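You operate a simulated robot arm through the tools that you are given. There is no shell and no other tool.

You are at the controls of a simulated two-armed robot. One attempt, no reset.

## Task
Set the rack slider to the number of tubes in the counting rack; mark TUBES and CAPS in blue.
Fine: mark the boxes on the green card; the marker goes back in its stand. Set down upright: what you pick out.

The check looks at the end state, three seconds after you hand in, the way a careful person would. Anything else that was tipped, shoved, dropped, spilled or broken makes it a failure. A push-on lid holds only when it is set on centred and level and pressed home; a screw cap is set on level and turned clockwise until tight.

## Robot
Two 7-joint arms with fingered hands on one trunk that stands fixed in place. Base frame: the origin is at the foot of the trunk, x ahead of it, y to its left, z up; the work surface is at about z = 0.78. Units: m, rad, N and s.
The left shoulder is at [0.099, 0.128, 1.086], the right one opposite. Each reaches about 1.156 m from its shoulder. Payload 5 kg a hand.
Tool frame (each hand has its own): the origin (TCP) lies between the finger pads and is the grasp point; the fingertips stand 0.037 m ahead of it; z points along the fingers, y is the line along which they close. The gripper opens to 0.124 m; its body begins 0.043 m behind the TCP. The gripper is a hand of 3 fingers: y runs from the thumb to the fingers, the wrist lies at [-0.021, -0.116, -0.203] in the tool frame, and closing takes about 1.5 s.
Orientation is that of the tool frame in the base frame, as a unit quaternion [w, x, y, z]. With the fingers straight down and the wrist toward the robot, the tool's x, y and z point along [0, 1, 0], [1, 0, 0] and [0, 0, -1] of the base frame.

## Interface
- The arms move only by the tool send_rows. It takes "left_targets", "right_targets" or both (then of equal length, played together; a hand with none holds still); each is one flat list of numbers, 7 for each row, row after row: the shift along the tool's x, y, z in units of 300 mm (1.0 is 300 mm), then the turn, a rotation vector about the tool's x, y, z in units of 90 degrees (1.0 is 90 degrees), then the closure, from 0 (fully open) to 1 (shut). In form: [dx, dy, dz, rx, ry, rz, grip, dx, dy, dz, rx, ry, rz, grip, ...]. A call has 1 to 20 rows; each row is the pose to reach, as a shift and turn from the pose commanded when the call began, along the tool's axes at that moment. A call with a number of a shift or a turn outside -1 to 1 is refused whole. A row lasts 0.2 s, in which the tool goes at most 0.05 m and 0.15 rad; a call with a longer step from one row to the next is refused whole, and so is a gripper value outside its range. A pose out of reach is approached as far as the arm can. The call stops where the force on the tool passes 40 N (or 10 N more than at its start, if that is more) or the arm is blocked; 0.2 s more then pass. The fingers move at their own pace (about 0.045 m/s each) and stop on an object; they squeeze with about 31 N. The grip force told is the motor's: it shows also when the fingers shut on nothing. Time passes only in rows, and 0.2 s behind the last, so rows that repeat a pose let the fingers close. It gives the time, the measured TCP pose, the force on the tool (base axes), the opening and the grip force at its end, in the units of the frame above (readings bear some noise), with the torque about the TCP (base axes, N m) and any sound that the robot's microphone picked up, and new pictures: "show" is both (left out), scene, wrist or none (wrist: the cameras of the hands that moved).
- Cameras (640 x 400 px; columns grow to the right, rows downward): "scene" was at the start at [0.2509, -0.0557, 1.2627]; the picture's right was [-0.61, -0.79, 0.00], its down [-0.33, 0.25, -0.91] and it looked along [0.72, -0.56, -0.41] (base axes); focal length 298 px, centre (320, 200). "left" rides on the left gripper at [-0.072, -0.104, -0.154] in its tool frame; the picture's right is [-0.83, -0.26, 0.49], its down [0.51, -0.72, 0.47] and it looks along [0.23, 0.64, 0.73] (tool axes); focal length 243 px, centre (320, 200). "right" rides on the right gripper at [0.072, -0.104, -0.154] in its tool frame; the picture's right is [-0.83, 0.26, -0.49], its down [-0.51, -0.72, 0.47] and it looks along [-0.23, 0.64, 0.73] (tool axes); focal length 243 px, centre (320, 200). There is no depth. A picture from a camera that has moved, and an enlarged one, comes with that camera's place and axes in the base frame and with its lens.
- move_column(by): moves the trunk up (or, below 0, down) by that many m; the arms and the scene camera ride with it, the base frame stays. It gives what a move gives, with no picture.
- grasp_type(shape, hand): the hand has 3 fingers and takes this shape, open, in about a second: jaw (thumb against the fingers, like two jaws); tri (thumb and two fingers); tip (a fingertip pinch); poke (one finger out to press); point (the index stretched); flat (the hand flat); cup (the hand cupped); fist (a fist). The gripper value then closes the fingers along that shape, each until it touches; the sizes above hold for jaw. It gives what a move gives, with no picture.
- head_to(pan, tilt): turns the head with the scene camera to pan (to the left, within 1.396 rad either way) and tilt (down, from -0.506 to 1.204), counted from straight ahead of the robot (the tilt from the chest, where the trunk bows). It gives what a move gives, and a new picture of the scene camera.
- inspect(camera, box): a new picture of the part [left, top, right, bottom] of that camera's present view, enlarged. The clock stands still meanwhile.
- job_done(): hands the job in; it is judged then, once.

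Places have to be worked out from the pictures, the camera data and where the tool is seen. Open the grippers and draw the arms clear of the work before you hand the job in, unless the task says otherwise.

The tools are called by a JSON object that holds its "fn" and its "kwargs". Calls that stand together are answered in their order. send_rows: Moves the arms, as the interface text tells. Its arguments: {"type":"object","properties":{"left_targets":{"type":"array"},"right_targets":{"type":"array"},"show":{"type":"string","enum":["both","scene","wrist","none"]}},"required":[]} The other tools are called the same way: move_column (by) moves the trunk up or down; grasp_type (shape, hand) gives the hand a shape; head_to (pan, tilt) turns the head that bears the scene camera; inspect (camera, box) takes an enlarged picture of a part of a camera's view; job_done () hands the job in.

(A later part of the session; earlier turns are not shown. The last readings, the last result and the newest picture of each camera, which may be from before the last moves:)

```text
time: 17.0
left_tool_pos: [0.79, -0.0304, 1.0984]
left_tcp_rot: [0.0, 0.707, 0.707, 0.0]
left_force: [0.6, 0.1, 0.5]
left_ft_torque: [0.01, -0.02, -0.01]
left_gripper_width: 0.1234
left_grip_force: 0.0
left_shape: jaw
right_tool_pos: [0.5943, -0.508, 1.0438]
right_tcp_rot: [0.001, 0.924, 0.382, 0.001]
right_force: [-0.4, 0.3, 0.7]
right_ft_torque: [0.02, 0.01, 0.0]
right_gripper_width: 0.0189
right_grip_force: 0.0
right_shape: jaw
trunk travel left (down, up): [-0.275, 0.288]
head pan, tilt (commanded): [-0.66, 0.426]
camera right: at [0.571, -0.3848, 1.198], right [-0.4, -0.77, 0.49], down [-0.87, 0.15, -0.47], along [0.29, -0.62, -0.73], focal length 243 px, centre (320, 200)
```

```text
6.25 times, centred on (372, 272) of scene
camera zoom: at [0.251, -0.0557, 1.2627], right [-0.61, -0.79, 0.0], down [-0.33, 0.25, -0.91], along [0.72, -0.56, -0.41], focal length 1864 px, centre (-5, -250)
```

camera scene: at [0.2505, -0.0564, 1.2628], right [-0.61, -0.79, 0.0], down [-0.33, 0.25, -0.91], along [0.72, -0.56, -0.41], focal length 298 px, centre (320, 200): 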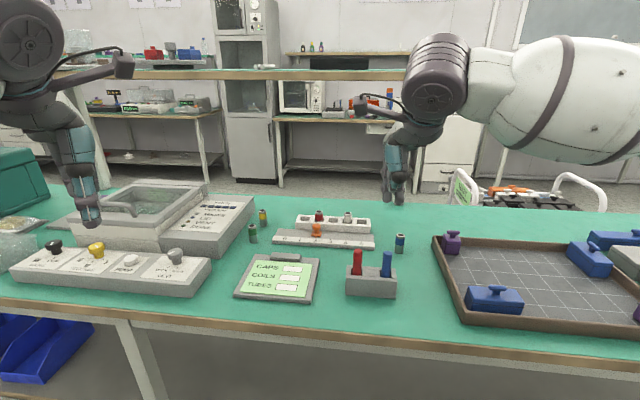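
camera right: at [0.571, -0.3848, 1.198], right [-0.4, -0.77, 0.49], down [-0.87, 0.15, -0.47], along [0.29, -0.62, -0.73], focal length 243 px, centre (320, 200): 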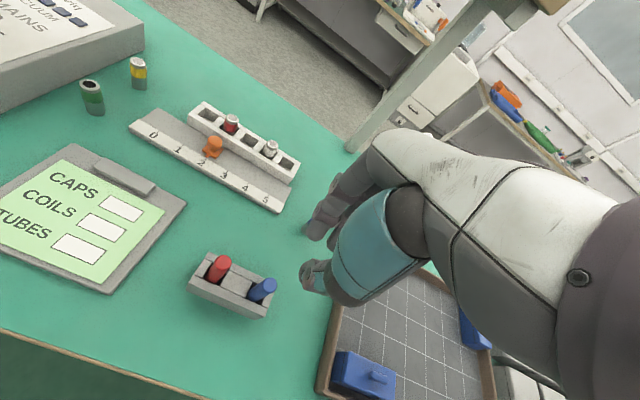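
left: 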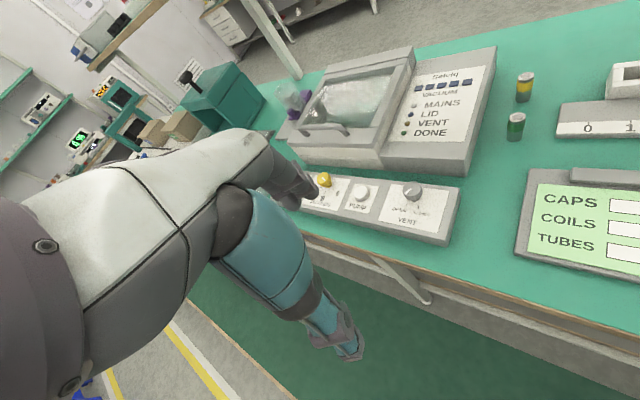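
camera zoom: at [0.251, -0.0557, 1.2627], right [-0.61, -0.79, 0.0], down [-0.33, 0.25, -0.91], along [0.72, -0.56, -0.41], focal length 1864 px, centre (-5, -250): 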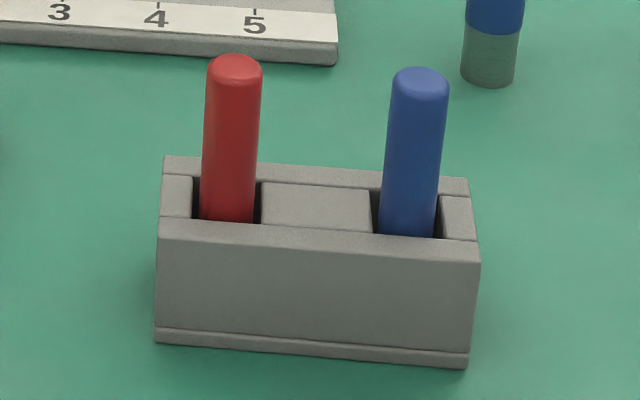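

The stand top is at about z≈0.83 and the blue marker's top at about 0.887, so 56 mm of it stands out, centred at s≈-0.059, n≈0.780, right under the tool. I open the jaw part way and lower to TCP z≈0.878, keeping the tips about 10 mm above the stand.

{"fn": "send_rows", "kwargs": {"right_targets": [0, 0, 0, 0, 0, 0, 0.4, 0, 0, 0, 0, 0, 0, 0.4, 0, 0, 0, 0, 0, 0, 0.4, 0, 0, 0, 0, 0, 0, 0.4, 0, 0, 0, 0, 0, 0, 0.4, 0, 0, 0.14, 0, 0, 0, 0.4, 0, 0, 0.28, 0, 0, 0, 0.4, 0, 0, 0.4, 0, 0, 0, 0.4, 0, 0, 0.48, 0, 0, 0, 0.4, 0, 0, 0.53, 0, 0, 0, 0.4, 0, 0, 0.5567, 0, 0, 0, 0.4], "show": "wrist"}}

{"fn": "inspect", "kwargs": {"camera": "scene", "box": [320, 190, 440, 310]}}

{"fn": "inspect", "kwargs": {"camera": "right", "box": [220, 180, 420, 380]}}

```text
time: 19.4
left_tool_pos: [0.7899, -0.0319, 1.0969]
left_tcp_rot: [0.0, 0.707, 0.707, 0.0]
left_force: [-0.6, 1.5, -0.7]
left_ft_torque: [0.0, 0.03, -0.01]
left_gripper_width: 0.1237
left_grip_force: 0.0
left_shape: jaw
right_tool_pos: [0.5919, -0.5102, 0.8784]
right_tcp_rot: [0.001, 0.924, 0.383, 0.0]
right_force: [0.3, -1.4, 0.3]
right_ft_torque: [-0.03, 0.0, 0.01]
right_gripper_width: 0.074
right_grip_force: 0.1
right_shape: jaw
trunk travel left (down, up): [-0.275, 0.288]
head pan, tilt (commanded): [-0.66, 0.426]
camera right: at [0.5711, -0.3855, 1.0311], right [-0.4, -0.77, 0.49], down [-0.87, 0.15, -0.47], along [0.29, -0.62, -0.73], focal length 243 px, centre (320, 200)
```

right: 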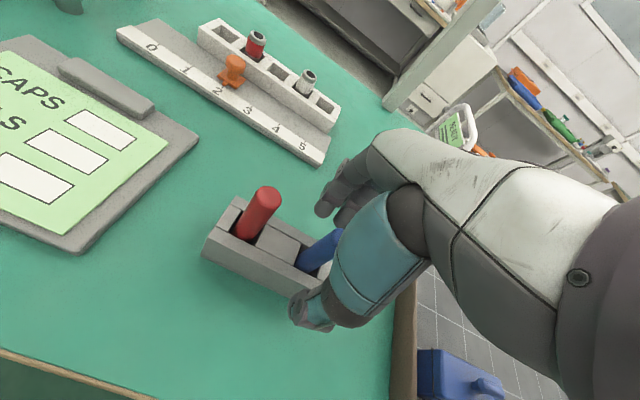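

```text
3.33 times, centred on (380, 250) of scene
camera zoom: at [0.2511, -0.0559, 1.2627], right [-0.61, -0.79, 0.0], down [-0.33, 0.25, -0.91], along [0.72, -0.56, -0.41], focal length 994 px, centre (120, 33)
```

zoom: 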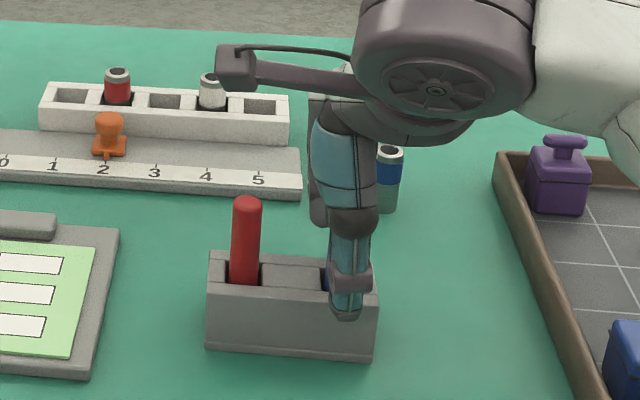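

```text
2.00 times, centred on (320, 280) of right
camera zoom: at [0.5711, -0.3855, 1.0311], right [-0.4, -0.77, 0.49], down [-0.87, 0.15, -0.47], along [0.29, -0.62, -0.73], focal length 485 px, centre (320, 40)
```

zoom: 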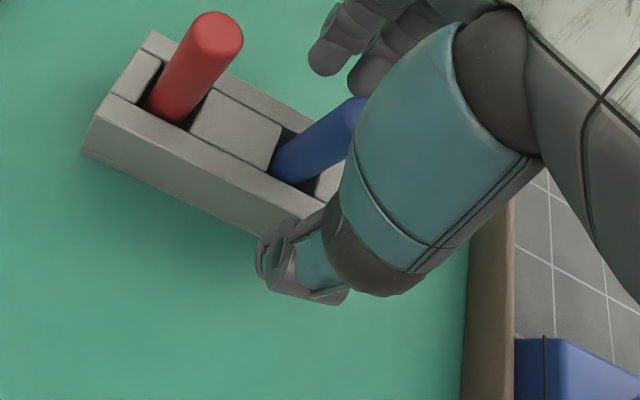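

The marker is between the thumb and the two fingers, with the tips clear of the stand. I close the jaw on it.

{"fn": "send_rows", "kwargs": {"right_targets": [0, 0, 0, 0, 0, 0, 0.7, 0, 0, 0, 0, 0, 0, 0.8, 0, 0, 0, 0, 0, 0, 1, 0, 0, 0, 0, 0, 0, 1, 0, 0, 0, 0, 0, 0, 1, 0, 0, 0, 0, 0, 0, 1, 0, 0, 0, 0, 0, 0, 1, 0, 0, 0, 0, 0, 0, 1], "show": "none"}}

{"fn": "inspect", "kwargs": {"camera": "scene", "box": [320, 190, 440, 310]}}

{"fn": "inspect", "kwargs": {"camera": "right", "box": [220, 180, 420, 380]}}

```text
time: 21.2
left_tool_pos: [0.7905, -0.0313, 1.0967]
left_tcp_rot: [-0.001, 0.707, 0.707, 0.0]
left_force: [0.1, 0.7, -0.6]
left_ft_torque: [0.03, -0.01, 0.01]
left_gripper_width: 0.1238
left_grip_force: 0.0
left_shape: jaw
right_tool_pos: [0.5934, -0.5097, 0.879]
right_tcp_rot: [0.001, 0.924, 0.383, 0.0]
right_force: [0.3, 0.6, 0.2]
right_ft_torque: [-0.01, -0.02, 0.03]
right_gripper_width: 0.0099
right_grip_force: 31.2
right_shape: jaw
trunk travel left (down, up): [-0.275, 0.288]
head pan, tilt (commanded): [-0.66, 0.426]
```

```text
3.33 times, centred on (380, 250) of scene
camera zoom: at [0.251, -0.0557, 1.2627], right [-0.61, -0.79, 0.0], down [-0.33, 0.25, -0.91], along [0.72, -0.56, -0.41], focal length 994 px, centre (120, 33)
```

zoom: 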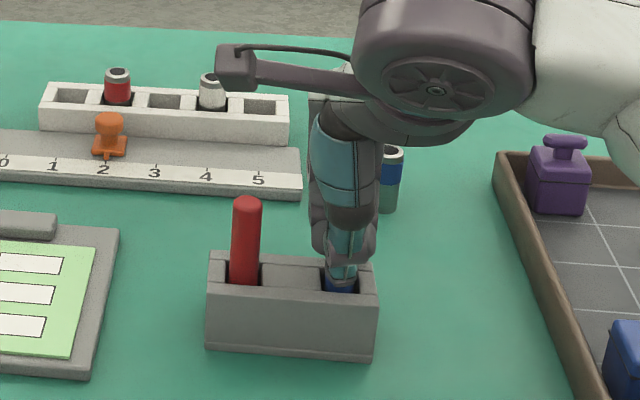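

```text
2.00 times, centred on (320, 280) of right
camera zoom: at [0.571, -0.3853, 1.0313], right [-0.4, -0.77, 0.49], down [-0.87, 0.15, -0.47], along [0.29, -0.62, -0.73], focal length 485 px, centre (320, 40)
```

zoom: 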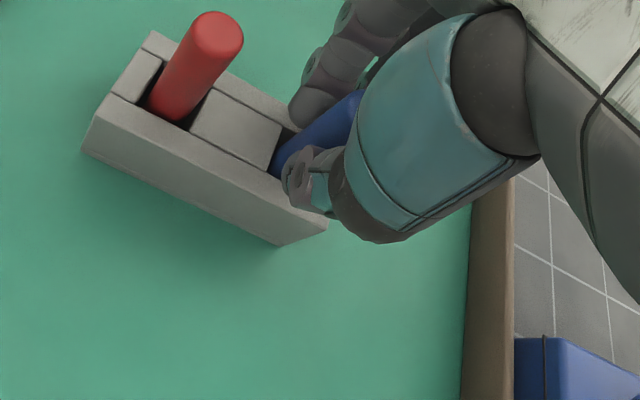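

The grip force is 31 N at about 10 mm width, so the marker is held between thumb and fingers. I lift it slowly out of the stand.

{"fn": "send_rows", "kwargs": {"right_targets": [0, 0, -0.02, 0, 0, 0, 1, 0, 0, -0.06, 0, 0, 0, 1, 0, 0, -0.12, 0, 0, 0, 1, 0, 0, -0.2, 0, 0, 0, 1, 0, 0, -0.28, 0, 0, 0, 1, 0, 0, -0.36, 0, 0, 0, 1, 0, 0, -0.4333, 0, 0, 0, 1, 0, 0, -0.4333, 0, 0, 0, 1], "show": "both"}}

{"fn": "inspect", "kwargs": {"camera": "scene", "box": [320, 130, 440, 310]}}

{"fn": "inspect", "kwargs": {"camera": "right", "box": [220, 180, 420, 380]}}

{"fn": "inspect", "kwargs": {"camera": "left", "box": [440, 0, 640, 400]}}

```text
time: 23.0
left_tool_pos: [0.7912, -0.0313, 1.0976]
left_tcp_rot: [0.0, 0.707, 0.707, 0.0]
left_force: [-0.1, 0.0, 1.4]
left_ft_torque: [0.0, 0.01, 0.01]
left_gripper_width: 0.1235
left_grip_force: 0.1
left_shape: jaw
right_tool_pos: [0.5932, -0.5104, 1.0078]
right_tcp_rot: [0.0, 0.924, 0.382, 0.0]
right_force: [0.2, 1.0, -1.0]
right_ft_torque: [0.0, 0.0, 0.02]
right_gripper_width: 0.0097
right_grip_force: 30.9
right_shape: jaw
trunk travel left (down, up): [-0.275, 0.288]
head pan, tilt (commanded): [-0.66, 0.426]
camera scene: at [0.2509, -0.0558, 1.2627], right [-0.61, -0.79, 0.0], down [-0.33, 0.25, -0.91], along [0.72, -0.56, -0.41], focal length 298 px, centre (320, 200)
camera right: at [0.5706, -0.3855, 1.161], right [-0.4, -0.77, 0.49], down [-0.87, 0.15, -0.47], along [0.29, -0.62, -0.73], focal length 243 px, centre (320, 200)
```

scene: 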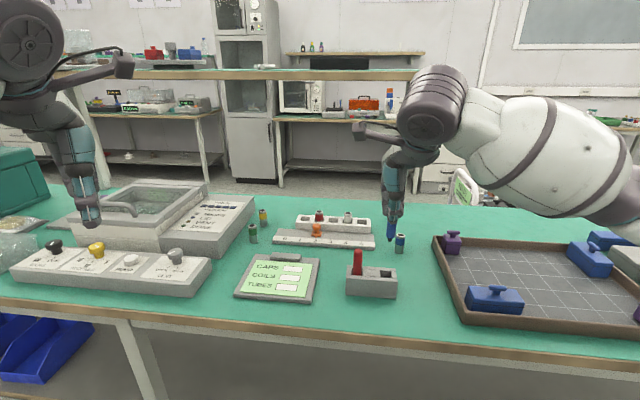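
right: 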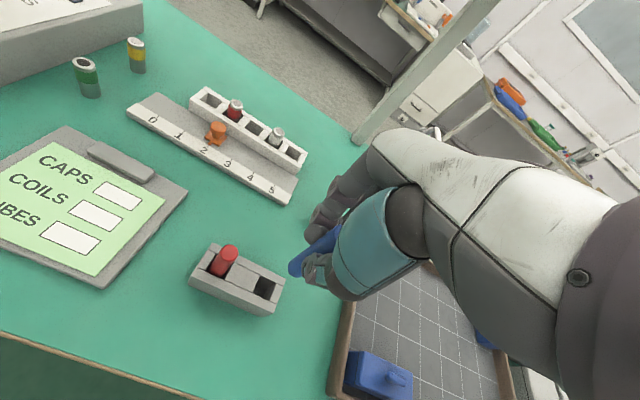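

```text
2.22 times, centred on (380, 220) of scene
camera zoom: at [0.2509, -0.0558, 1.2627], right [-0.61, -0.79, 0.0], down [-0.33, 0.25, -0.91], along [0.72, -0.56, -0.41], focal length 663 px, centre (187, 156)
```

zoom: 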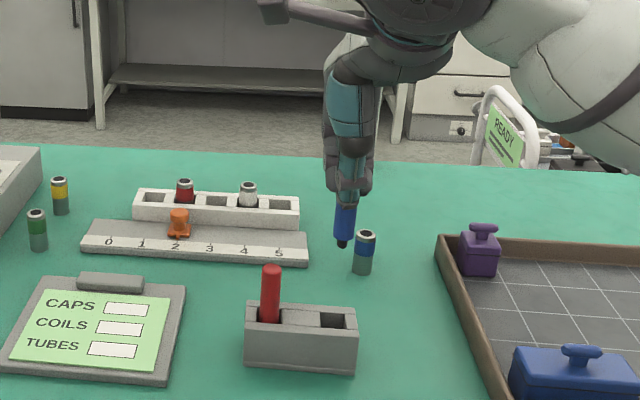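

```text
2.00 times, centred on (320, 280) of right
camera zoom: at [0.5706, -0.3855, 1.161], right [-0.4, -0.77, 0.49], down [-0.87, 0.15, -0.47], along [0.29, -0.62, -0.73], focal length 485 px, centre (320, 40)
```

zoom: 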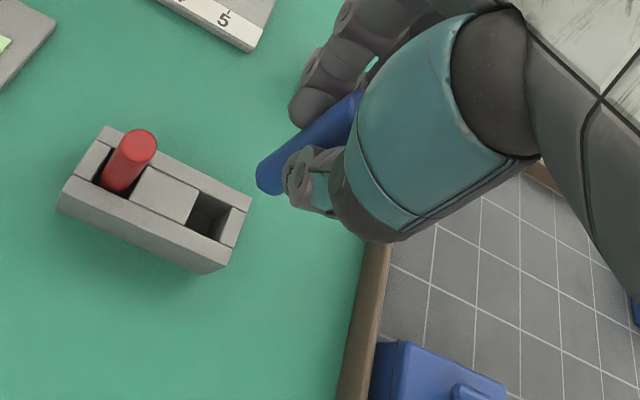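

```text
1.00 times, centred on (540, 200) of left (not enlarged: the box is as wide or as high as the picture)
camera zoom: at [0.6865, -0.1042, 1.2506], right [-0.26, -0.83, -0.49], down [-0.72, 0.51, -0.47], along [0.64, 0.23, -0.73], focal length 243 px, centre (100, 200)
```

zoom: 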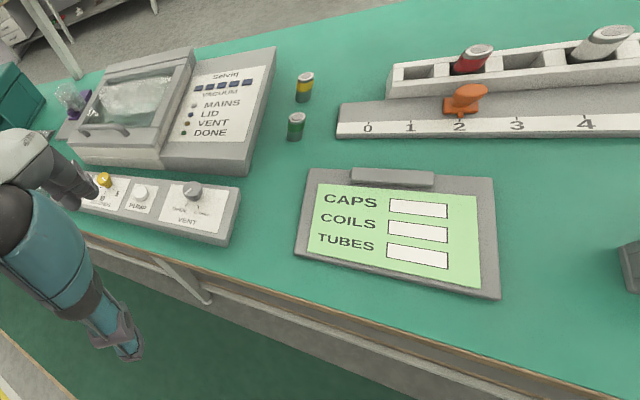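

The blue marker is out, tip down, with a dark nib visible. I zoom in to measure where the nib is relative to the tool.

{"fn": "inspect", "kwargs": {"camera": "scene", "box": [375, 205, 405, 245]}}

{"fn": "inspect", "kwargs": {"camera": "right", "box": [270, 220, 350, 310]}}

```text
10.00 times, centred on (390, 225) of scene
camera zoom: at [0.2509, -0.0558, 1.2627], right [-0.61, -0.79, 0.0], down [-0.33, 0.25, -0.91], along [0.72, -0.56, -0.41], focal length 2983 px, centre (-380, -50)
```

zoom: 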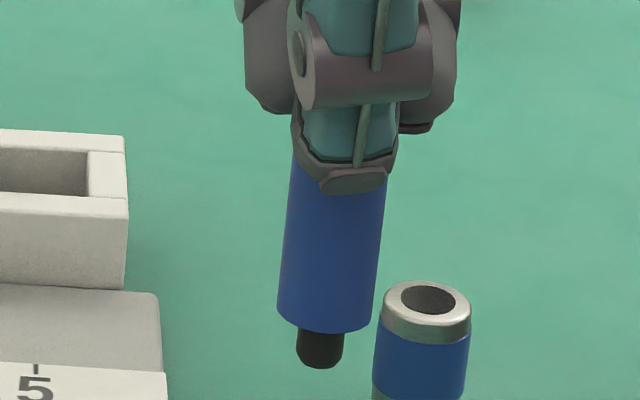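

```text
4.44 times, centred on (310, 265) of right
camera zoom: at [0.5706, -0.3855, 1.161], right [-0.4, -0.77, 0.49], down [-0.87, 0.15, -0.47], along [0.29, -0.62, -0.73], focal length 1078 px, centre (364, -89)
```

zoom: 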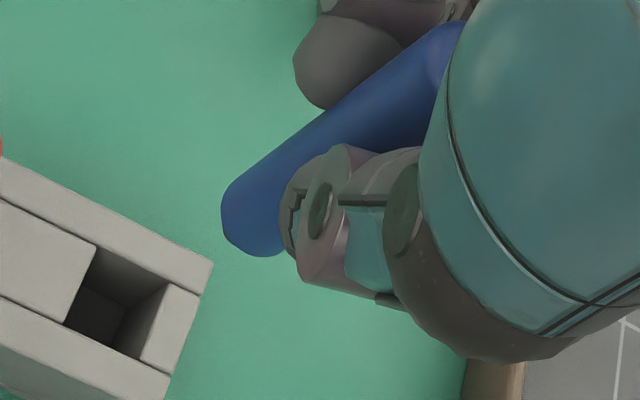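

The nib is about 91 mm below the TCP and on the tool axis. Now I measure the card boxes precisely from both cameras.

{"fn": "inspect", "kwargs": {"camera": "scene", "box": [232, 248, 328, 308]}}

{"fn": "inspect", "kwargs": {"camera": "right", "box": [20, 150, 200, 300]}}

{"fn": "inspect", "kwargs": {"camera": "left", "box": [500, 150, 640, 310]}}

```text
6.67 times, centred on (280, 278) of scene
camera zoom: at [0.2509, -0.0558, 1.2627], right [-0.61, -0.79, 0.0], down [-0.33, 0.25, -0.91], along [0.72, -0.56, -0.41], focal length 1989 px, centre (587, -320)
```

zoom: 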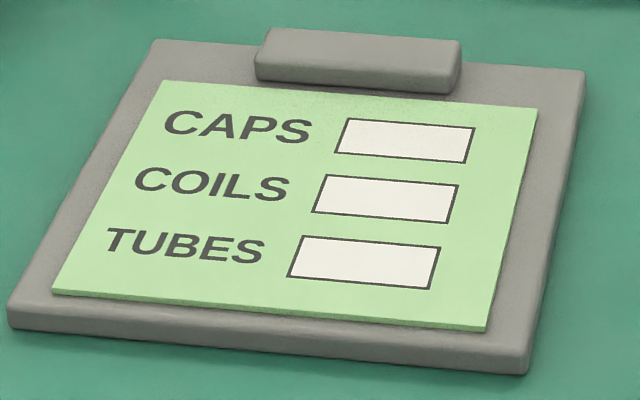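

```text
2.67 times, centred on (110, 225) of right
camera zoom: at [0.5706, -0.3855, 1.161], right [-0.4, -0.77, 0.49], down [-0.87, 0.15, -0.47], along [0.29, -0.62, -0.73], focal length 647 px, centre (880, 133)
```

zoom: 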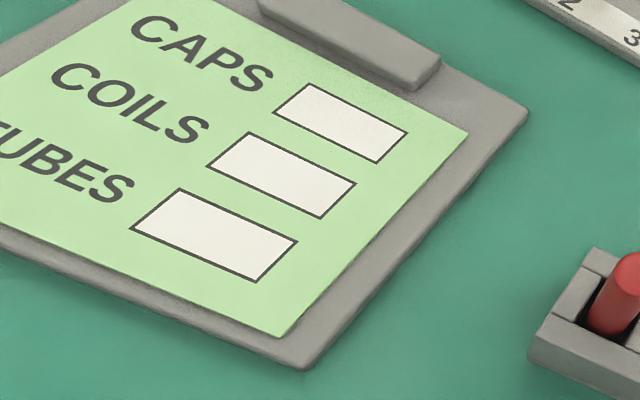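

```text
2.50 times, centred on (570, 230) of left
camera zoom: at [0.6865, -0.1042, 1.2506], right [-0.26, -0.83, -0.49], down [-0.72, 0.51, -0.47], along [0.64, 0.23, -0.73], focal length 606 px, centre (-305, 125)
```

zoom: 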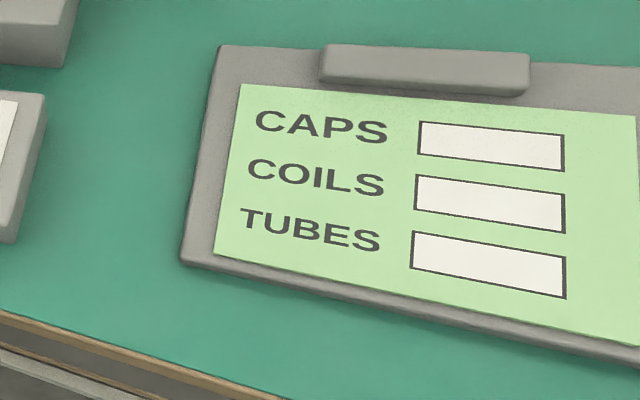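

The boxes come out at CAPS s≈-0.283, n≈0.817 and TUBES s≈-0.283, n≈0.749, on a card surface at z≈0.793; each is about 48 × 20 mm. I carry the marker over at the present height, clear of the red marker, and stop with the nib about 45 mm above the CAPS box.

{"fn": "send_rows", "kwargs": {"right_targets": [0.1246, 0.02, 0, 0, 0, 0, 1, 0.2491, 0.04, 0, 0, 0, 0, 1, 0.3737, 0.06, 0, 0, 0, 0, 1, 0.4982, 0.08, 0, 0, 0, 0, 1, 0.6228, 0.1, 0, 0, 0, 0, 1, 0.7473, 0.1223, 0, 0, 0, 0, 1, 0.7473, 0.1223, 0.13, 0, 0, 0, 1, 0.7473, 0.1223, 0.2333, 0, 0, 0, 1, 0.7473, 0.1223, 0.2333, 0, 0, 0, 1], "show": "both"}}

{"fn": "inspect", "kwargs": {"camera": "scene", "box": [232, 218, 342, 308]}}

{"fn": "inspect", "kwargs": {"camera": "right", "box": [220, 200, 400, 360]}}

{"fn": "inspect", "kwargs": {"camera": "left", "box": [500, 150, 640, 310]}}

```text
time: 25.0
left_tool_pos: [0.79, -0.0317, 1.0979]
left_tcp_rot: [0.0, 0.707, 0.707, -0.001]
left_force: [-0.1, -0.6, 0.3]
left_ft_torque: [0.01, -0.02, 0.03]
left_gripper_width: 0.1237
left_grip_force: 0.0
left_shape: jaw
right_tool_pos: [0.7778, -0.3782, 0.9386]
right_tcp_rot: [0.0, 0.924, 0.383, 0.001]
right_force: [-0.1, 0.0, -1.0]
right_ft_torque: [-0.02, 0.02, 0.01]
right_gripper_width: 0.0094
right_grip_force: 31.1
right_shape: jaw
trunk travel left (down, up): [-0.275, 0.288]
head pan, tilt (commanded): [-0.66, 0.426]
camera scene: at [0.2504, -0.0558, 1.2629], right [-0.61, -0.79, 0.0], down [-0.33, 0.25, -0.91], along [0.72, -0.56, -0.41], focal length 298 px, centre (320, 200)
camera right: at [0.7546, -0.2537, 1.0914], right [-0.4, -0.77, 0.49], down [-0.87, 0.15, -0.47], along [0.29, -0.62, -0.73], focal length 243 px, centre (320, 200)
```

scene: 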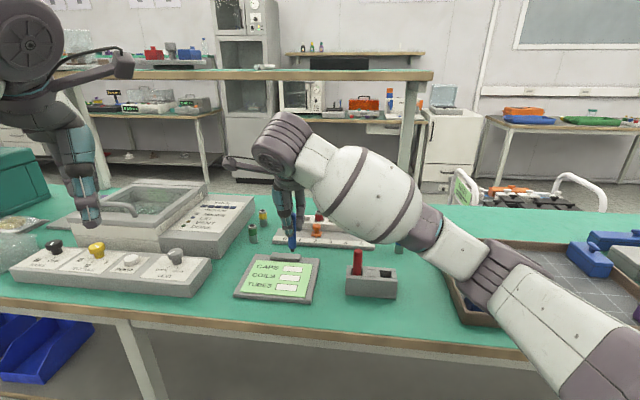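
right: 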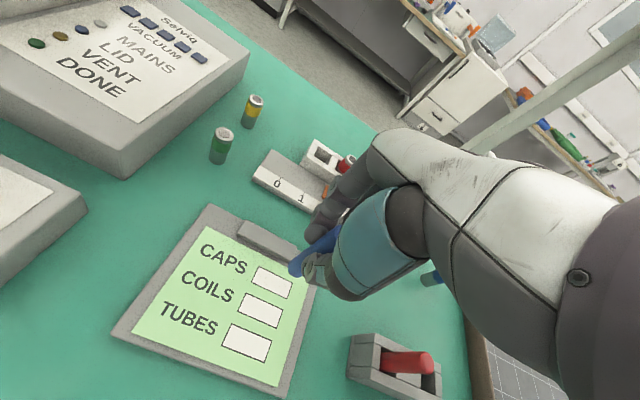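

```text
4.44 times, centred on (287, 263) of scene
camera zoom: at [0.2504, -0.0558, 1.2629], right [-0.61, -0.79, 0.0], down [-0.33, 0.25, -0.91], along [0.72, -0.56, -0.41], focal length 1326 px, centre (467, -80)
```

zoom: 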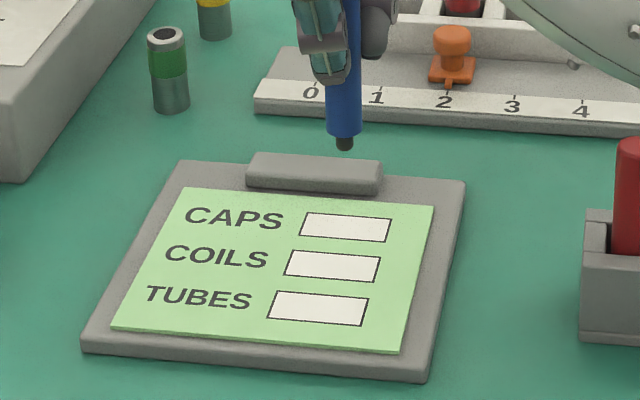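

```text
2.50 times, centred on (310, 280) of right
camera zoom: at [0.7546, -0.2537, 1.0914], right [-0.4, -0.77, 0.49], down [-0.87, 0.15, -0.47], along [0.29, -0.62, -0.73], focal length 606 px, centre (345, 0)
```

zoom: 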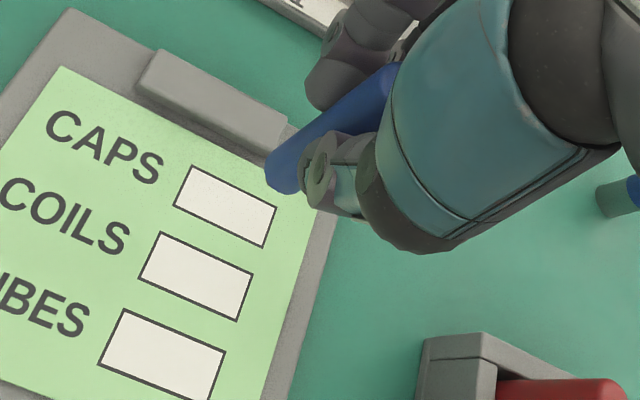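

```text
2.50 times, centred on (570, 230) of left
camera zoom: at [0.686, -0.1042, 1.2509], right [-0.26, -0.83, -0.49], down [-0.72, 0.51, -0.47], along [0.64, 0.23, -0.73], focal length 606 px, centre (-305, 125)
```

zoom: 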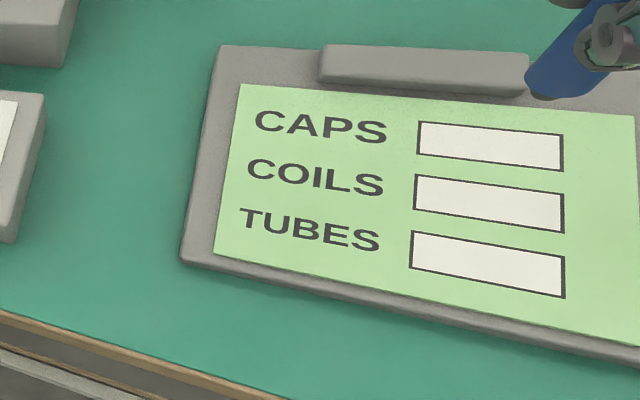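

Nib and boxes look as computed. Before lowering I turn the head briefly to check the clearance of the right elbow over the tray and the stand.

{"fn": "head_to", "kwargs": {"pan": -1.1, "tilt": 0.75}}

```text
time: 25.9
left_tool_pos: [0.7888, -0.031, 1.0976]
left_tcp_rot: [0.0, 0.707, 0.707, 0.0]
left_force: [-0.5, -0.8, 0.0]
left_ft_torque: [-0.02, -0.01, -0.01]
left_gripper_width: 0.1236
left_grip_force: 0.0
left_shape: jaw
right_tool_pos: [0.7773, -0.3785, 0.9393]
right_tcp_rot: [0.001, 0.924, 0.383, 0.0]
right_force: [0.6, 0.2, -1.0]
right_ft_torque: [-0.02, 0.01, 0.02]
right_gripper_width: 0.0096
right_grip_force: 31.2
right_shape: jaw
trunk travel left (down, up): [-0.275, 0.288]
head pan, tilt (commanded): [-1.1, 0.75]
camera scene: at [0.2157, -0.073, 1.234], right [-0.89, -0.45, 0.0], down [-0.31, 0.61, -0.73], along [0.33, -0.65, -0.68], focal length 298 px, centre (320, 200)
```

scene: 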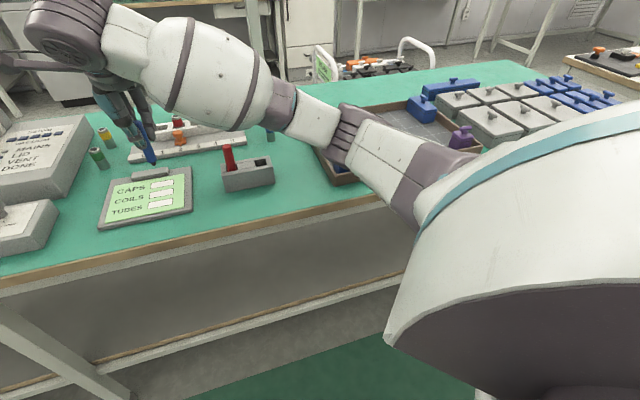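

The elbow region seems to hide the blue weight in the tray, so I need its distance. I enlarge the elbow here, to compare with the same features from the other head pose.

{"fn": "inspect", "kwargs": {"camera": "scene", "box": [270, 70, 450, 220]}}

{"fn": "head_to", "kwargs": {"pan": -0.66, "tilt": 0.426}}

{"fn": "inspect", "kwargs": {"camera": "scene", "box": [400, 200, 580, 350]}}

```text
2.67 times, centred on (360, 145) of scene
camera zoom: at [0.2157, -0.073, 1.234], right [-0.89, -0.45, 0.0], down [-0.31, 0.61, -0.73], along [0.33, -0.65, -0.68], focal length 796 px, centre (213, 347)
```

zoom: 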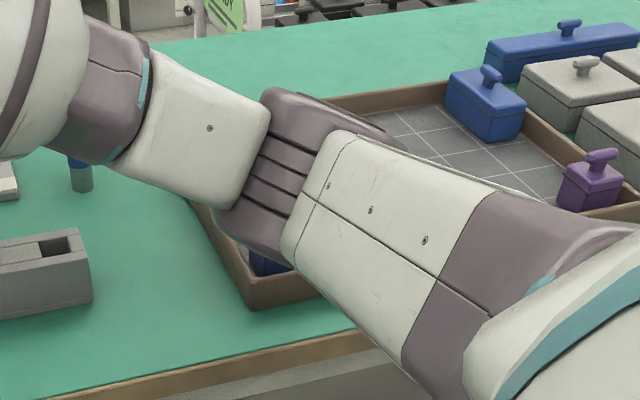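

```text
time: 26.8
left_tool_pos: [0.7903, -0.0311, 1.0977]
left_tcp_rot: [0.001, 0.707, 0.707, 0.0]
left_force: [0.3, 0.3, -0.3]
left_ft_torque: [0.01, 0.01, -0.01]
left_gripper_width: 0.1238
left_grip_force: 0.2
left_shape: jaw
right_tool_pos: [0.7773, -0.3791, 0.9384]
right_tcp_rot: [0.001, 0.924, 0.382, 0.0]
right_force: [-0.5, 0.0, -0.7]
right_ft_torque: [0.01, -0.02, -0.02]
right_gripper_width: 0.0095
right_grip_force: 31.2
right_shape: jaw
trunk travel left (down, up): [-0.275, 0.288]
head pan, tilt (commanded): [-0.66, 0.426]
camera scene: at [0.251, -0.0558, 1.2626], right [-0.61, -0.79, 0.0], down [-0.33, 0.25, -0.91], along [0.72, -0.56, -0.41], focal length 298 px, centre (320, 200)
```

scene: 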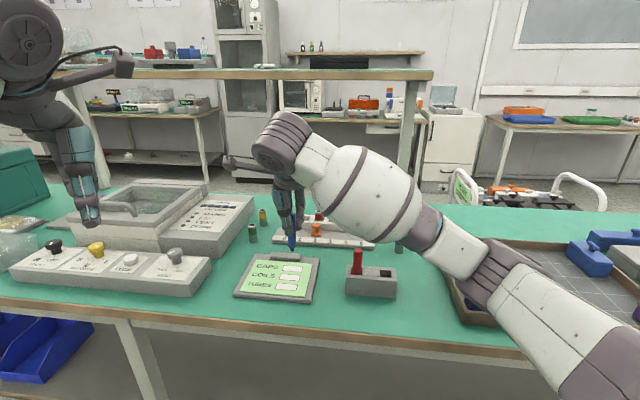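

```text
2.67 times, centred on (490, 275) of scene
camera zoom: at [0.251, -0.0558, 1.2626], right [-0.61, -0.79, 0.0], down [-0.33, 0.25, -0.91], along [0.72, -0.56, -0.41], focal length 796 px, centre (-133, 0)
```

zoom: 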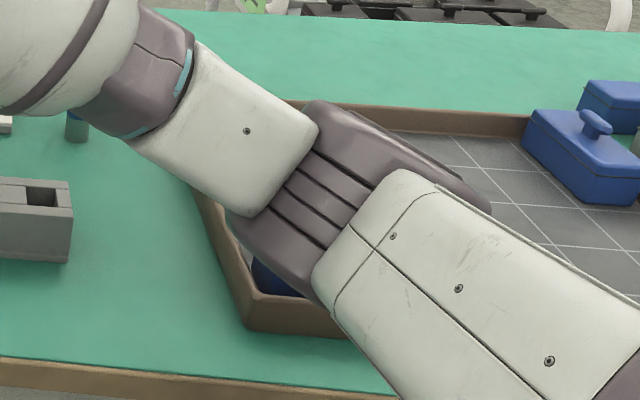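

Triangulating the screws puts the elbow at about (0.40, -0.53, 0.95), some 16 cm from the blue weight and well above the tray wall, so it is clear. I lower the nib to about 9 mm above the CAPS box.

{"fn": "send_rows", "kwargs": {"right_targets": [0, 0, 0.06, 0, 0, 0, 1, 0, 0, 0.11, 0, 0, 0, 1, 0, 0, 0.1517, 0, 0, 0, 1, 0, 0, 0.1517, 0, 0, 0, 1], "show": "scene"}}

{"fn": "inspect", "kwargs": {"camera": "scene", "box": [255, 235, 325, 285]}}

{"fn": "inspect", "kwargs": {"camera": "left", "box": [560, 150, 640, 250]}}

{"fn": "inspect", "kwargs": {"camera": "right", "box": [250, 230, 340, 330]}}

```text
time: 27.8
left_tool_pos: [0.7907, -0.031, 1.098]
left_tcp_rot: [0.0, 0.707, 0.707, -0.001]
left_force: [0.1, 1.1, -0.6]
left_ft_torque: [-0.04, 0.01, -0.02]
left_gripper_width: 0.1236
left_grip_force: 0.1
left_shape: jaw
right_tool_pos: [0.7781, -0.377, 0.8925]
right_tcp_rot: [0.001, 0.924, 0.382, 0.001]
right_force: [0.6, -0.6, -0.7]
right_ft_torque: [0.05, 0.02, 0.03]
right_gripper_width: 0.0098
right_grip_force: 31.4
right_shape: jaw
trunk travel left (down, up): [-0.275, 0.288]
head pan, tilt (commanded): [-0.66, 0.426]
camera scene: at [0.2508, -0.0556, 1.2627], right [-0.61, -0.79, 0.0], down [-0.33, 0.25, -0.91], along [0.72, -0.56, -0.41], focal length 298 px, centre (320, 200)
```

scene: 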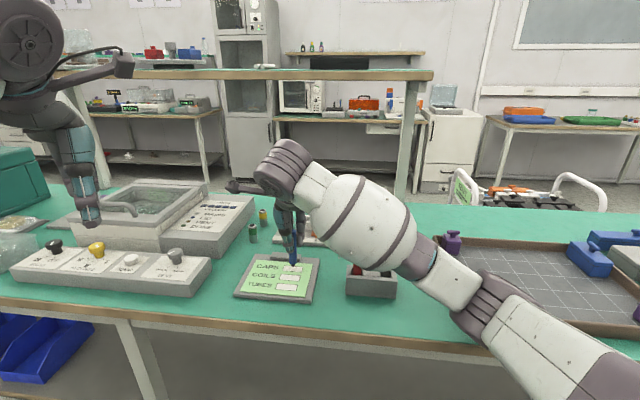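

```text
8.00 times, centred on (290, 260) of scene
camera zoom: at [0.2508, -0.0556, 1.2627], right [-0.61, -0.79, 0.0], down [-0.33, 0.25, -0.91], along [0.72, -0.56, -0.41], focal length 2386 px, centre (560, -280)
```

zoom: 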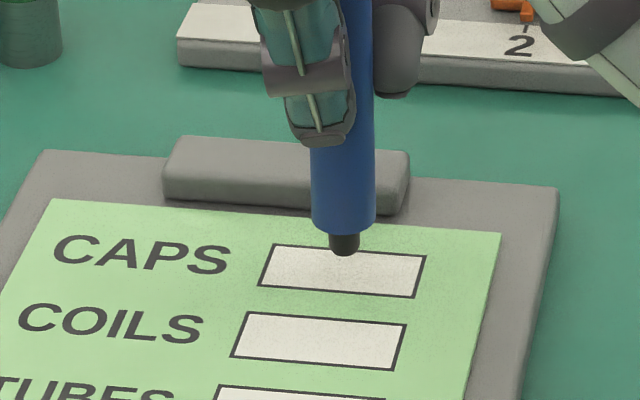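

```text
4.00 times, centred on (600, 200) of left
camera zoom: at [0.6864, -0.1041, 1.2507], right [-0.26, -0.83, -0.49], down [-0.72, 0.51, -0.47], along [0.64, 0.23, -0.73], focal length 970 px, centre (-800, 200)
```

zoom: 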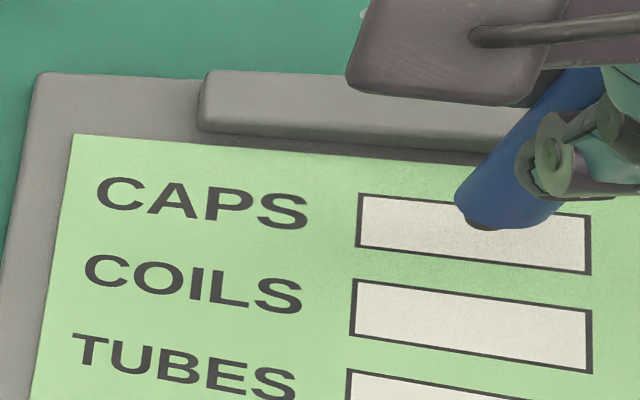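

```text
4.00 times, centred on (295, 280) of right
camera zoom: at [0.7551, -0.2532, 1.0458], right [-0.4, -0.77, 0.49], down [-0.87, 0.15, -0.47], along [0.29, -0.62, -0.73], focal length 970 px, centre (420, -120)
```

zoom: 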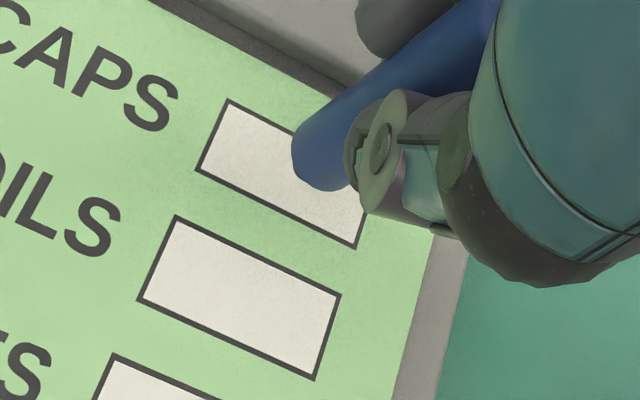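

The nib is over the CAPS box and horizontally near its centre, about 8 mm up. I step down in small amounts and watch the force.

{"fn": "send_rows", "kwargs": {"right_targets": [0, 0.003, 0.0067, 0, 0, 0, 1, 0, 0.003, 0.0133, 0, 0, 0, 1, 0, 0.003, 0.0167, 0, 0, 0, 1], "show": "none"}}

{"fn": "inspect", "kwargs": {"camera": "scene", "box": [275, 250, 315, 280]}}

{"fn": "inspect", "kwargs": {"camera": "left", "box": [600, 180, 640, 220]}}

```text
time: 28.6
left_tool_pos: [0.7876, -0.0281, 1.1006]
left_tcp_rot: [0.002, 0.707, 0.707, 0.0]
left_force: [-0.3, 0.3, 0.2]
left_ft_torque: [-0.02, -0.01, 0.02]
left_gripper_width: 0.1236
left_grip_force: 0.0
left_shape: jaw
right_tool_pos: [0.7748, -0.378, 0.8949]
right_tcp_rot: [0.004, 0.924, 0.381, 0.003]
right_force: [-0.3, -0.1, 0.4]
right_ft_torque: [0.01, -0.01, -0.02]
right_gripper_width: 0.0095
right_grip_force: 31.5
right_shape: jaw
trunk travel left (down, up): [-0.275, 0.288]
head pan, tilt (commanded): [-0.66, 0.426]
```

```text
13.33 times, centred on (295, 265) of scene
camera zoom: at [0.2468, -0.0521, 1.2643], right [-0.61, -0.79, 0.0], down [-0.32, 0.25, -0.91], along [0.72, -0.56, -0.41], focal length 3977 px, centre (653, -667)
```

zoom: 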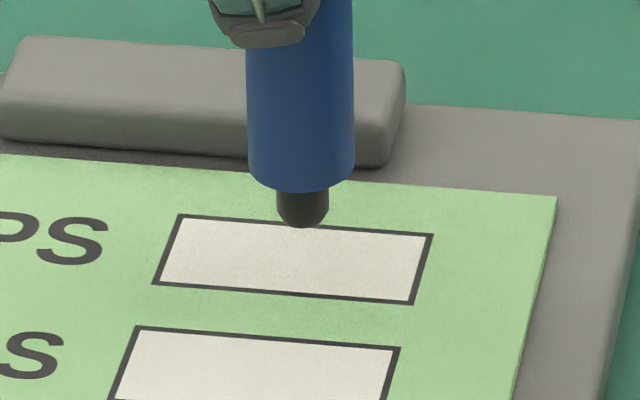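

```text
10.00 times, centred on (620, 200) of left
camera zoom: at [0.6824, -0.1005, 1.2542], right [-0.26, -0.83, -0.49], down [-0.72, 0.51, -0.48], along [0.64, 0.23, -0.73], focal length 2426 px, centre (-2680, 200)
```

zoom: 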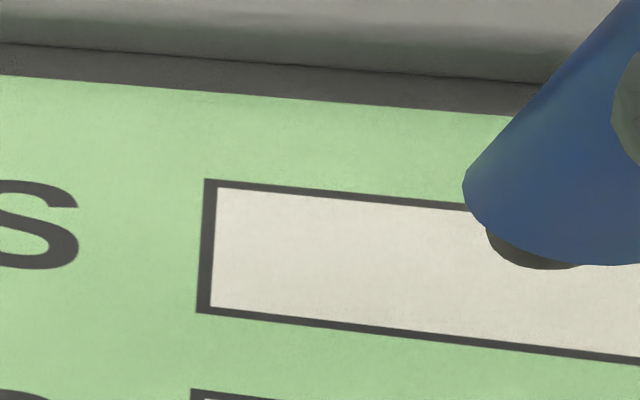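

The readings show that the whole upper body shifted slightly (the scene camera and the left hand moved too, by 4–5 mm) although no force shows on the tools. I hold still for a moment to see whether that settles.

{"fn": "send_rows", "kwargs": {"right_targets": [0, 0, 0, 0, 0, 0, 1, 0, 0, 0, 0, 0, 0, 1], "show": "scene"}}

```text
time: 29.2
left_tool_pos: [0.7865, -0.0271, 1.1011]
left_tcp_rot: [0.002, 0.707, 0.707, -0.001]
left_force: [0.3, 0.1, 0.0]
left_ft_torque: [0.02, -0.03, -0.01]
left_gripper_width: 0.1236
left_grip_force: 0.0
left_shape: jaw
right_tool_pos: [0.7745, -0.3759, 0.8936]
right_tcp_rot: [0.004, 0.924, 0.382, 0.002]
right_force: [-1.1, 0.5, -0.6]
right_ft_torque: [0.02, -0.01, 0.02]
right_gripper_width: 0.0097
right_grip_force: 30.5
right_shape: jaw
trunk travel left (down, up): [-0.275, 0.288]
head pan, tilt (commanded): [-0.66, 0.426]
camera scene: at [0.2462, -0.051, 1.2641], right [-0.61, -0.79, 0.0], down [-0.32, 0.25, -0.91], along [0.72, -0.56, -0.41], focal length 298 px, centre (320, 200)
```

scene: 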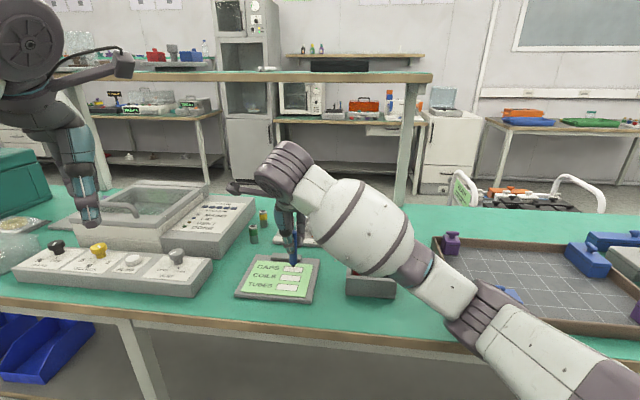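

The shift persists, so the right elbow is probably resting against something. I look closely at the elbow against the tray and table edge before backing off.

{"fn": "inspect", "kwargs": {"camera": "scene", "box": [400, 230, 580, 380]}}

{"fn": "inspect", "kwargs": {"camera": "scene", "box": [430, 270, 510, 350]}}

```text
2.67 times, centred on (490, 305) of scene
camera zoom: at [0.2462, -0.051, 1.2641], right [-0.61, -0.79, 0.0], down [-0.32, 0.25, -0.91], along [0.72, -0.56, -0.41], focal length 796 px, centre (-133, -80)
```

zoom: 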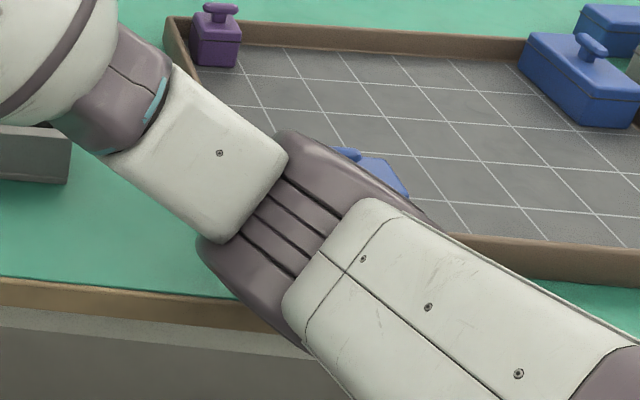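

```text
5.00 times, centred on (470, 310) of scene
camera zoom: at [0.2462, -0.051, 1.2641], right [-0.61, -0.79, 0.0], down [-0.32, 0.25, -0.91], along [0.72, -0.56, -0.41], focal length 1492 px, centre (-430, -350)
```

zoom: 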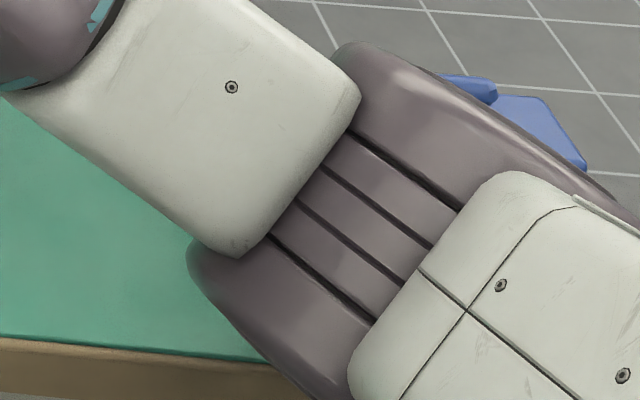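

The right elbow has come down onto the table's front edge, which pushes the trunk back slightly; nothing on the table has moved. I lift the hand to free the elbow and then raise the trunk, so that the arm works from higher up.

{"fn": "send_rows", "kwargs": {"right_targets": [0, 0, -0.06, 0, 0, 0, 1, 0, 0, -0.13, 0, 0, 0, 1, 0, 0, -0.2, 0, 0, 0, 1, 0, 0, -0.2, 0, 0, 0, 1], "show": "none"}}

{"fn": "move_column", "kwargs": {"by": 0.2}}

{"fn": "head_to", "kwargs": {"pan": -0.7, "tilt": 0.6}}

```text
time: 30.2
left_tool_pos: [0.7905, -0.0325, 1.0966]
left_tcp_rot: [-0.001, 0.707, 0.707, -0.001]
left_force: [0.2, 0.0, 0.0]
left_ft_torque: [0.01, 0.02, -0.01]
left_gripper_width: 0.1237
left_grip_force: 0.1
left_shape: jaw
right_tool_pos: [0.7791, -0.3767, 0.9463]
right_tcp_rot: [0.0, 0.924, 0.383, -0.001]
right_force: [0.1, -0.5, -0.5]
right_ft_torque: [-0.01, 0.01, 0.03]
right_gripper_width: 0.0097
right_grip_force: 30.5
right_shape: jaw
trunk travel left (down, up): [-0.275, 0.288]
head pan, tilt (commanded): [-0.66, 0.426]
```

```text
time: 32.4
left_tool_pos: [0.7916, -0.0301, 1.2959]
left_tcp_rot: [0.0, 0.707, 0.707, 0.0]
left_force: [-0.4, 0.4, -1.1]
left_ft_torque: [-0.01, 0.04, 0.01]
left_gripper_width: 0.1237
left_grip_force: 0.2
left_shape: jaw
right_tool_pos: [0.7794, -0.377, 1.1466]
right_tcp_rot: [-0.001, 0.924, 0.383, 0.0]
right_force: [0.4, 0.0, -0.7]
right_ft_torque: [-0.02, -0.03, -0.02]
right_gripper_width: 0.0097
right_grip_force: 30.6
right_shape: jaw
trunk travel left (down, up): [-0.475, 0.088]
head pan, tilt (commanded): [-0.66, 0.426]
```

```text
time: 33.1
left_tool_pos: [0.791, -0.0316, 1.2966]
left_tcp_rot: [0.0, 0.707, 0.707, 0.0]
left_force: [-0.6, 0.1, 0.1]
left_ft_torque: [-0.02, -0.01, 0.05]
left_gripper_width: 0.1239
left_grip_force: 0.1
left_shape: jaw
right_tool_pos: [0.7784, -0.3769, 1.1472]
right_tcp_rot: [0.0, 0.924, 0.382, 0.001]
right_force: [0.0, 0.8, 0.6]
right_ft_torque: [-0.02, -0.02, 0.01]
right_gripper_width: 0.0097
right_grip_force: 31.1
right_shape: jaw
trunk travel left (down, up): [-0.475, 0.088]
head pan, tilt (commanded): [-0.7, 0.6]
camera scene: at [0.1839, -0.0561, 1.4608], right [-0.64, -0.76, 0.0], down [-0.43, 0.36, -0.83], along [0.63, -0.53, -0.56], focal length 298 px, centre (320, 200)
```

scene: 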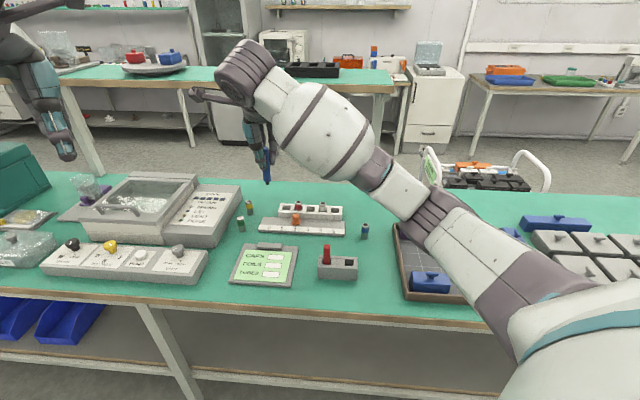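

The trunk is back to its place and raised, and the table items look unchanged. I lower the hand again over the CAPS box to TCP z≈0.94 and check the elbow.

{"fn": "send_rows", "kwargs": {"right_targets": [0, 0, 0.14, 0, 0, 0, 1, 0, 0, 0.28, 0, 0, 0, 1, 0, 0, 0.42, 0, 0, 0, 1, 0, 0, 0.56, 0, 0, 0, 1, 0, 0, 0.69, 0, 0, 0, 1, 0, 0, 0.69, 0, 0, 0, 1], "show": "scene"}}

{"fn": "inspect", "kwargs": {"camera": "scene", "box": [340, 150, 560, 340]}}

```text
time: 34.5
left_tool_pos: [0.7898, -0.0309, 1.2969]
left_tcp_rot: [0.0, 0.707, 0.707, -0.001]
left_force: [0.7, -0.4, 0.4]
left_ft_torque: [0.02, 0.01, -0.02]
left_gripper_width: 0.1238
left_grip_force: 0.1
left_shape: jaw
right_tool_pos: [0.7788, -0.3788, 0.9422]
right_tcp_rot: [0.0, 0.924, 0.383, 0.001]
right_force: [0.8, -0.5, -0.3]
right_ft_torque: [0.01, 0.01, 0.01]
right_gripper_width: 0.0094
right_grip_force: 30.7
right_shape: jaw
trunk travel left (down, up): [-0.475, 0.088]
head pan, tilt (commanded): [-0.7, 0.6]
camera scene: at [0.1831, -0.0561, 1.461], right [-0.64, -0.76, 0.0], down [-0.43, 0.36, -0.83], along [0.63, -0.53, -0.56], focal length 298 px, centre (320, 200)
```

scene: 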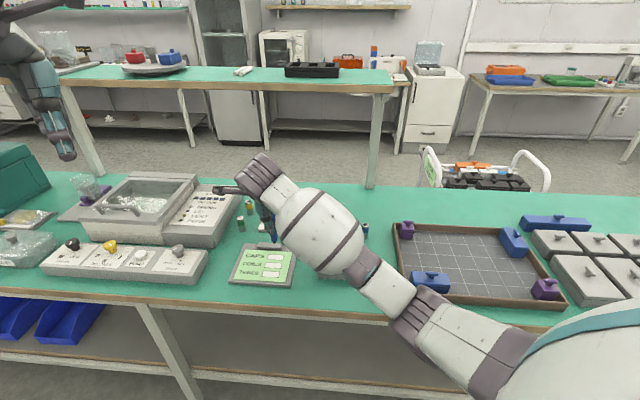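

```text
2.11 times, centred on (450, 245) of scene
camera zoom: at [0.1831, -0.0561, 1.461], right [-0.64, -0.76, 0.0], down [-0.43, 0.36, -0.83], along [0.63, -0.53, -0.56], focal length 628 px, centre (46, 105)
```

zoom: 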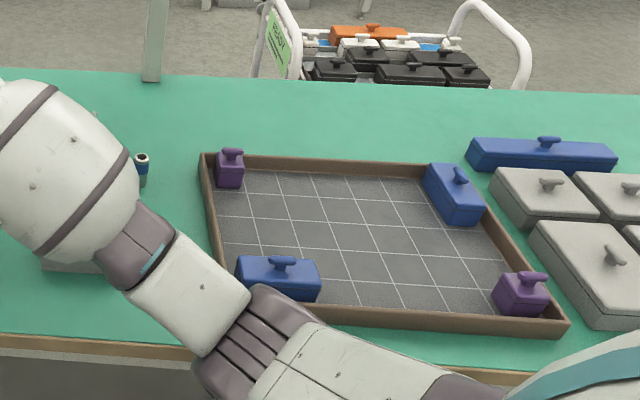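

With the trunk raised the elbow is now behind the table edge at about z≈0.98, so it stays clear. I lower the nib to just above the CAPS box again.

{"fn": "send_rows", "kwargs": {"right_targets": [0, 0, 0.06, 0, 0, 0, 1, 0, 0, 0.12, 0, 0, 0, 1, 0, 0, 0.164, 0, 0, 0, 1, 0, 0, 0.164, 0, 0, 0, 1], "show": "none"}}

{"fn": "inspect", "kwargs": {"camera": "scene", "box": [240, 235, 300, 280]}}

{"fn": "inspect", "kwargs": {"camera": "right", "box": [250, 230, 340, 330]}}

```text
time: 35.5
left_tool_pos: [0.7901, -0.0312, 1.2979]
left_tcp_rot: [-0.001, 0.707, 0.707, 0.0]
left_force: [0.1, -0.2, 0.2]
left_ft_torque: [0.02, 0.01, -0.02]
left_gripper_width: 0.1237
left_grip_force: 0.0
left_shape: jaw
right_tool_pos: [0.7776, -0.3786, 0.891]
right_tcp_rot: [0.001, 0.924, 0.382, 0.0]
right_force: [-0.3, 0.6, 0.0]
right_ft_torque: [0.0, 0.02, 0.0]
right_gripper_width: 0.0096
right_grip_force: 31.0
right_shape: jaw
trunk travel left (down, up): [-0.475, 0.088]
head pan, tilt (commanded): [-0.7, 0.6]
```

```text
8.89 times, centred on (270, 258) of scene
camera zoom: at [0.1836, -0.0562, 1.4608], right [-0.64, -0.76, 0.0], down [-0.43, 0.36, -0.83], along [0.63, -0.53, -0.56], focal length 2652 px, centre (764, -311)
```

zoom: 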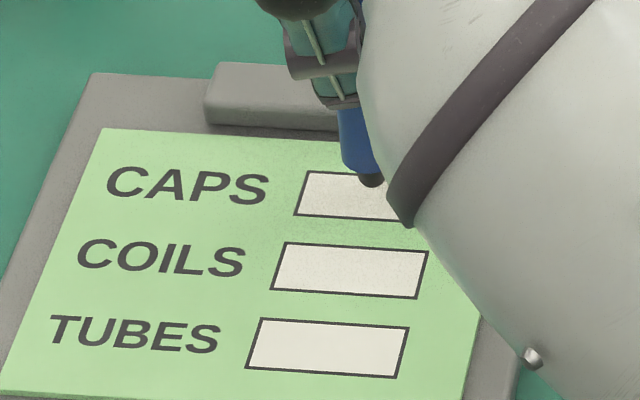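

```text
4.00 times, centred on (295, 280) of right
camera zoom: at [0.7555, -0.2539, 1.0448], right [-0.4, -0.77, 0.49], down [-0.87, 0.15, -0.47], along [0.29, -0.62, -0.73], focal length 970 px, centre (420, -120)
```

zoom: 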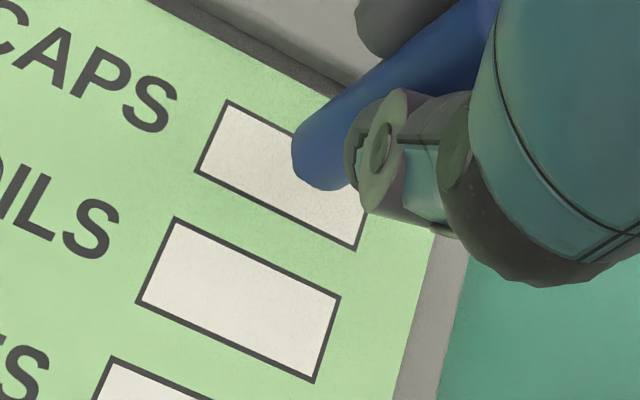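

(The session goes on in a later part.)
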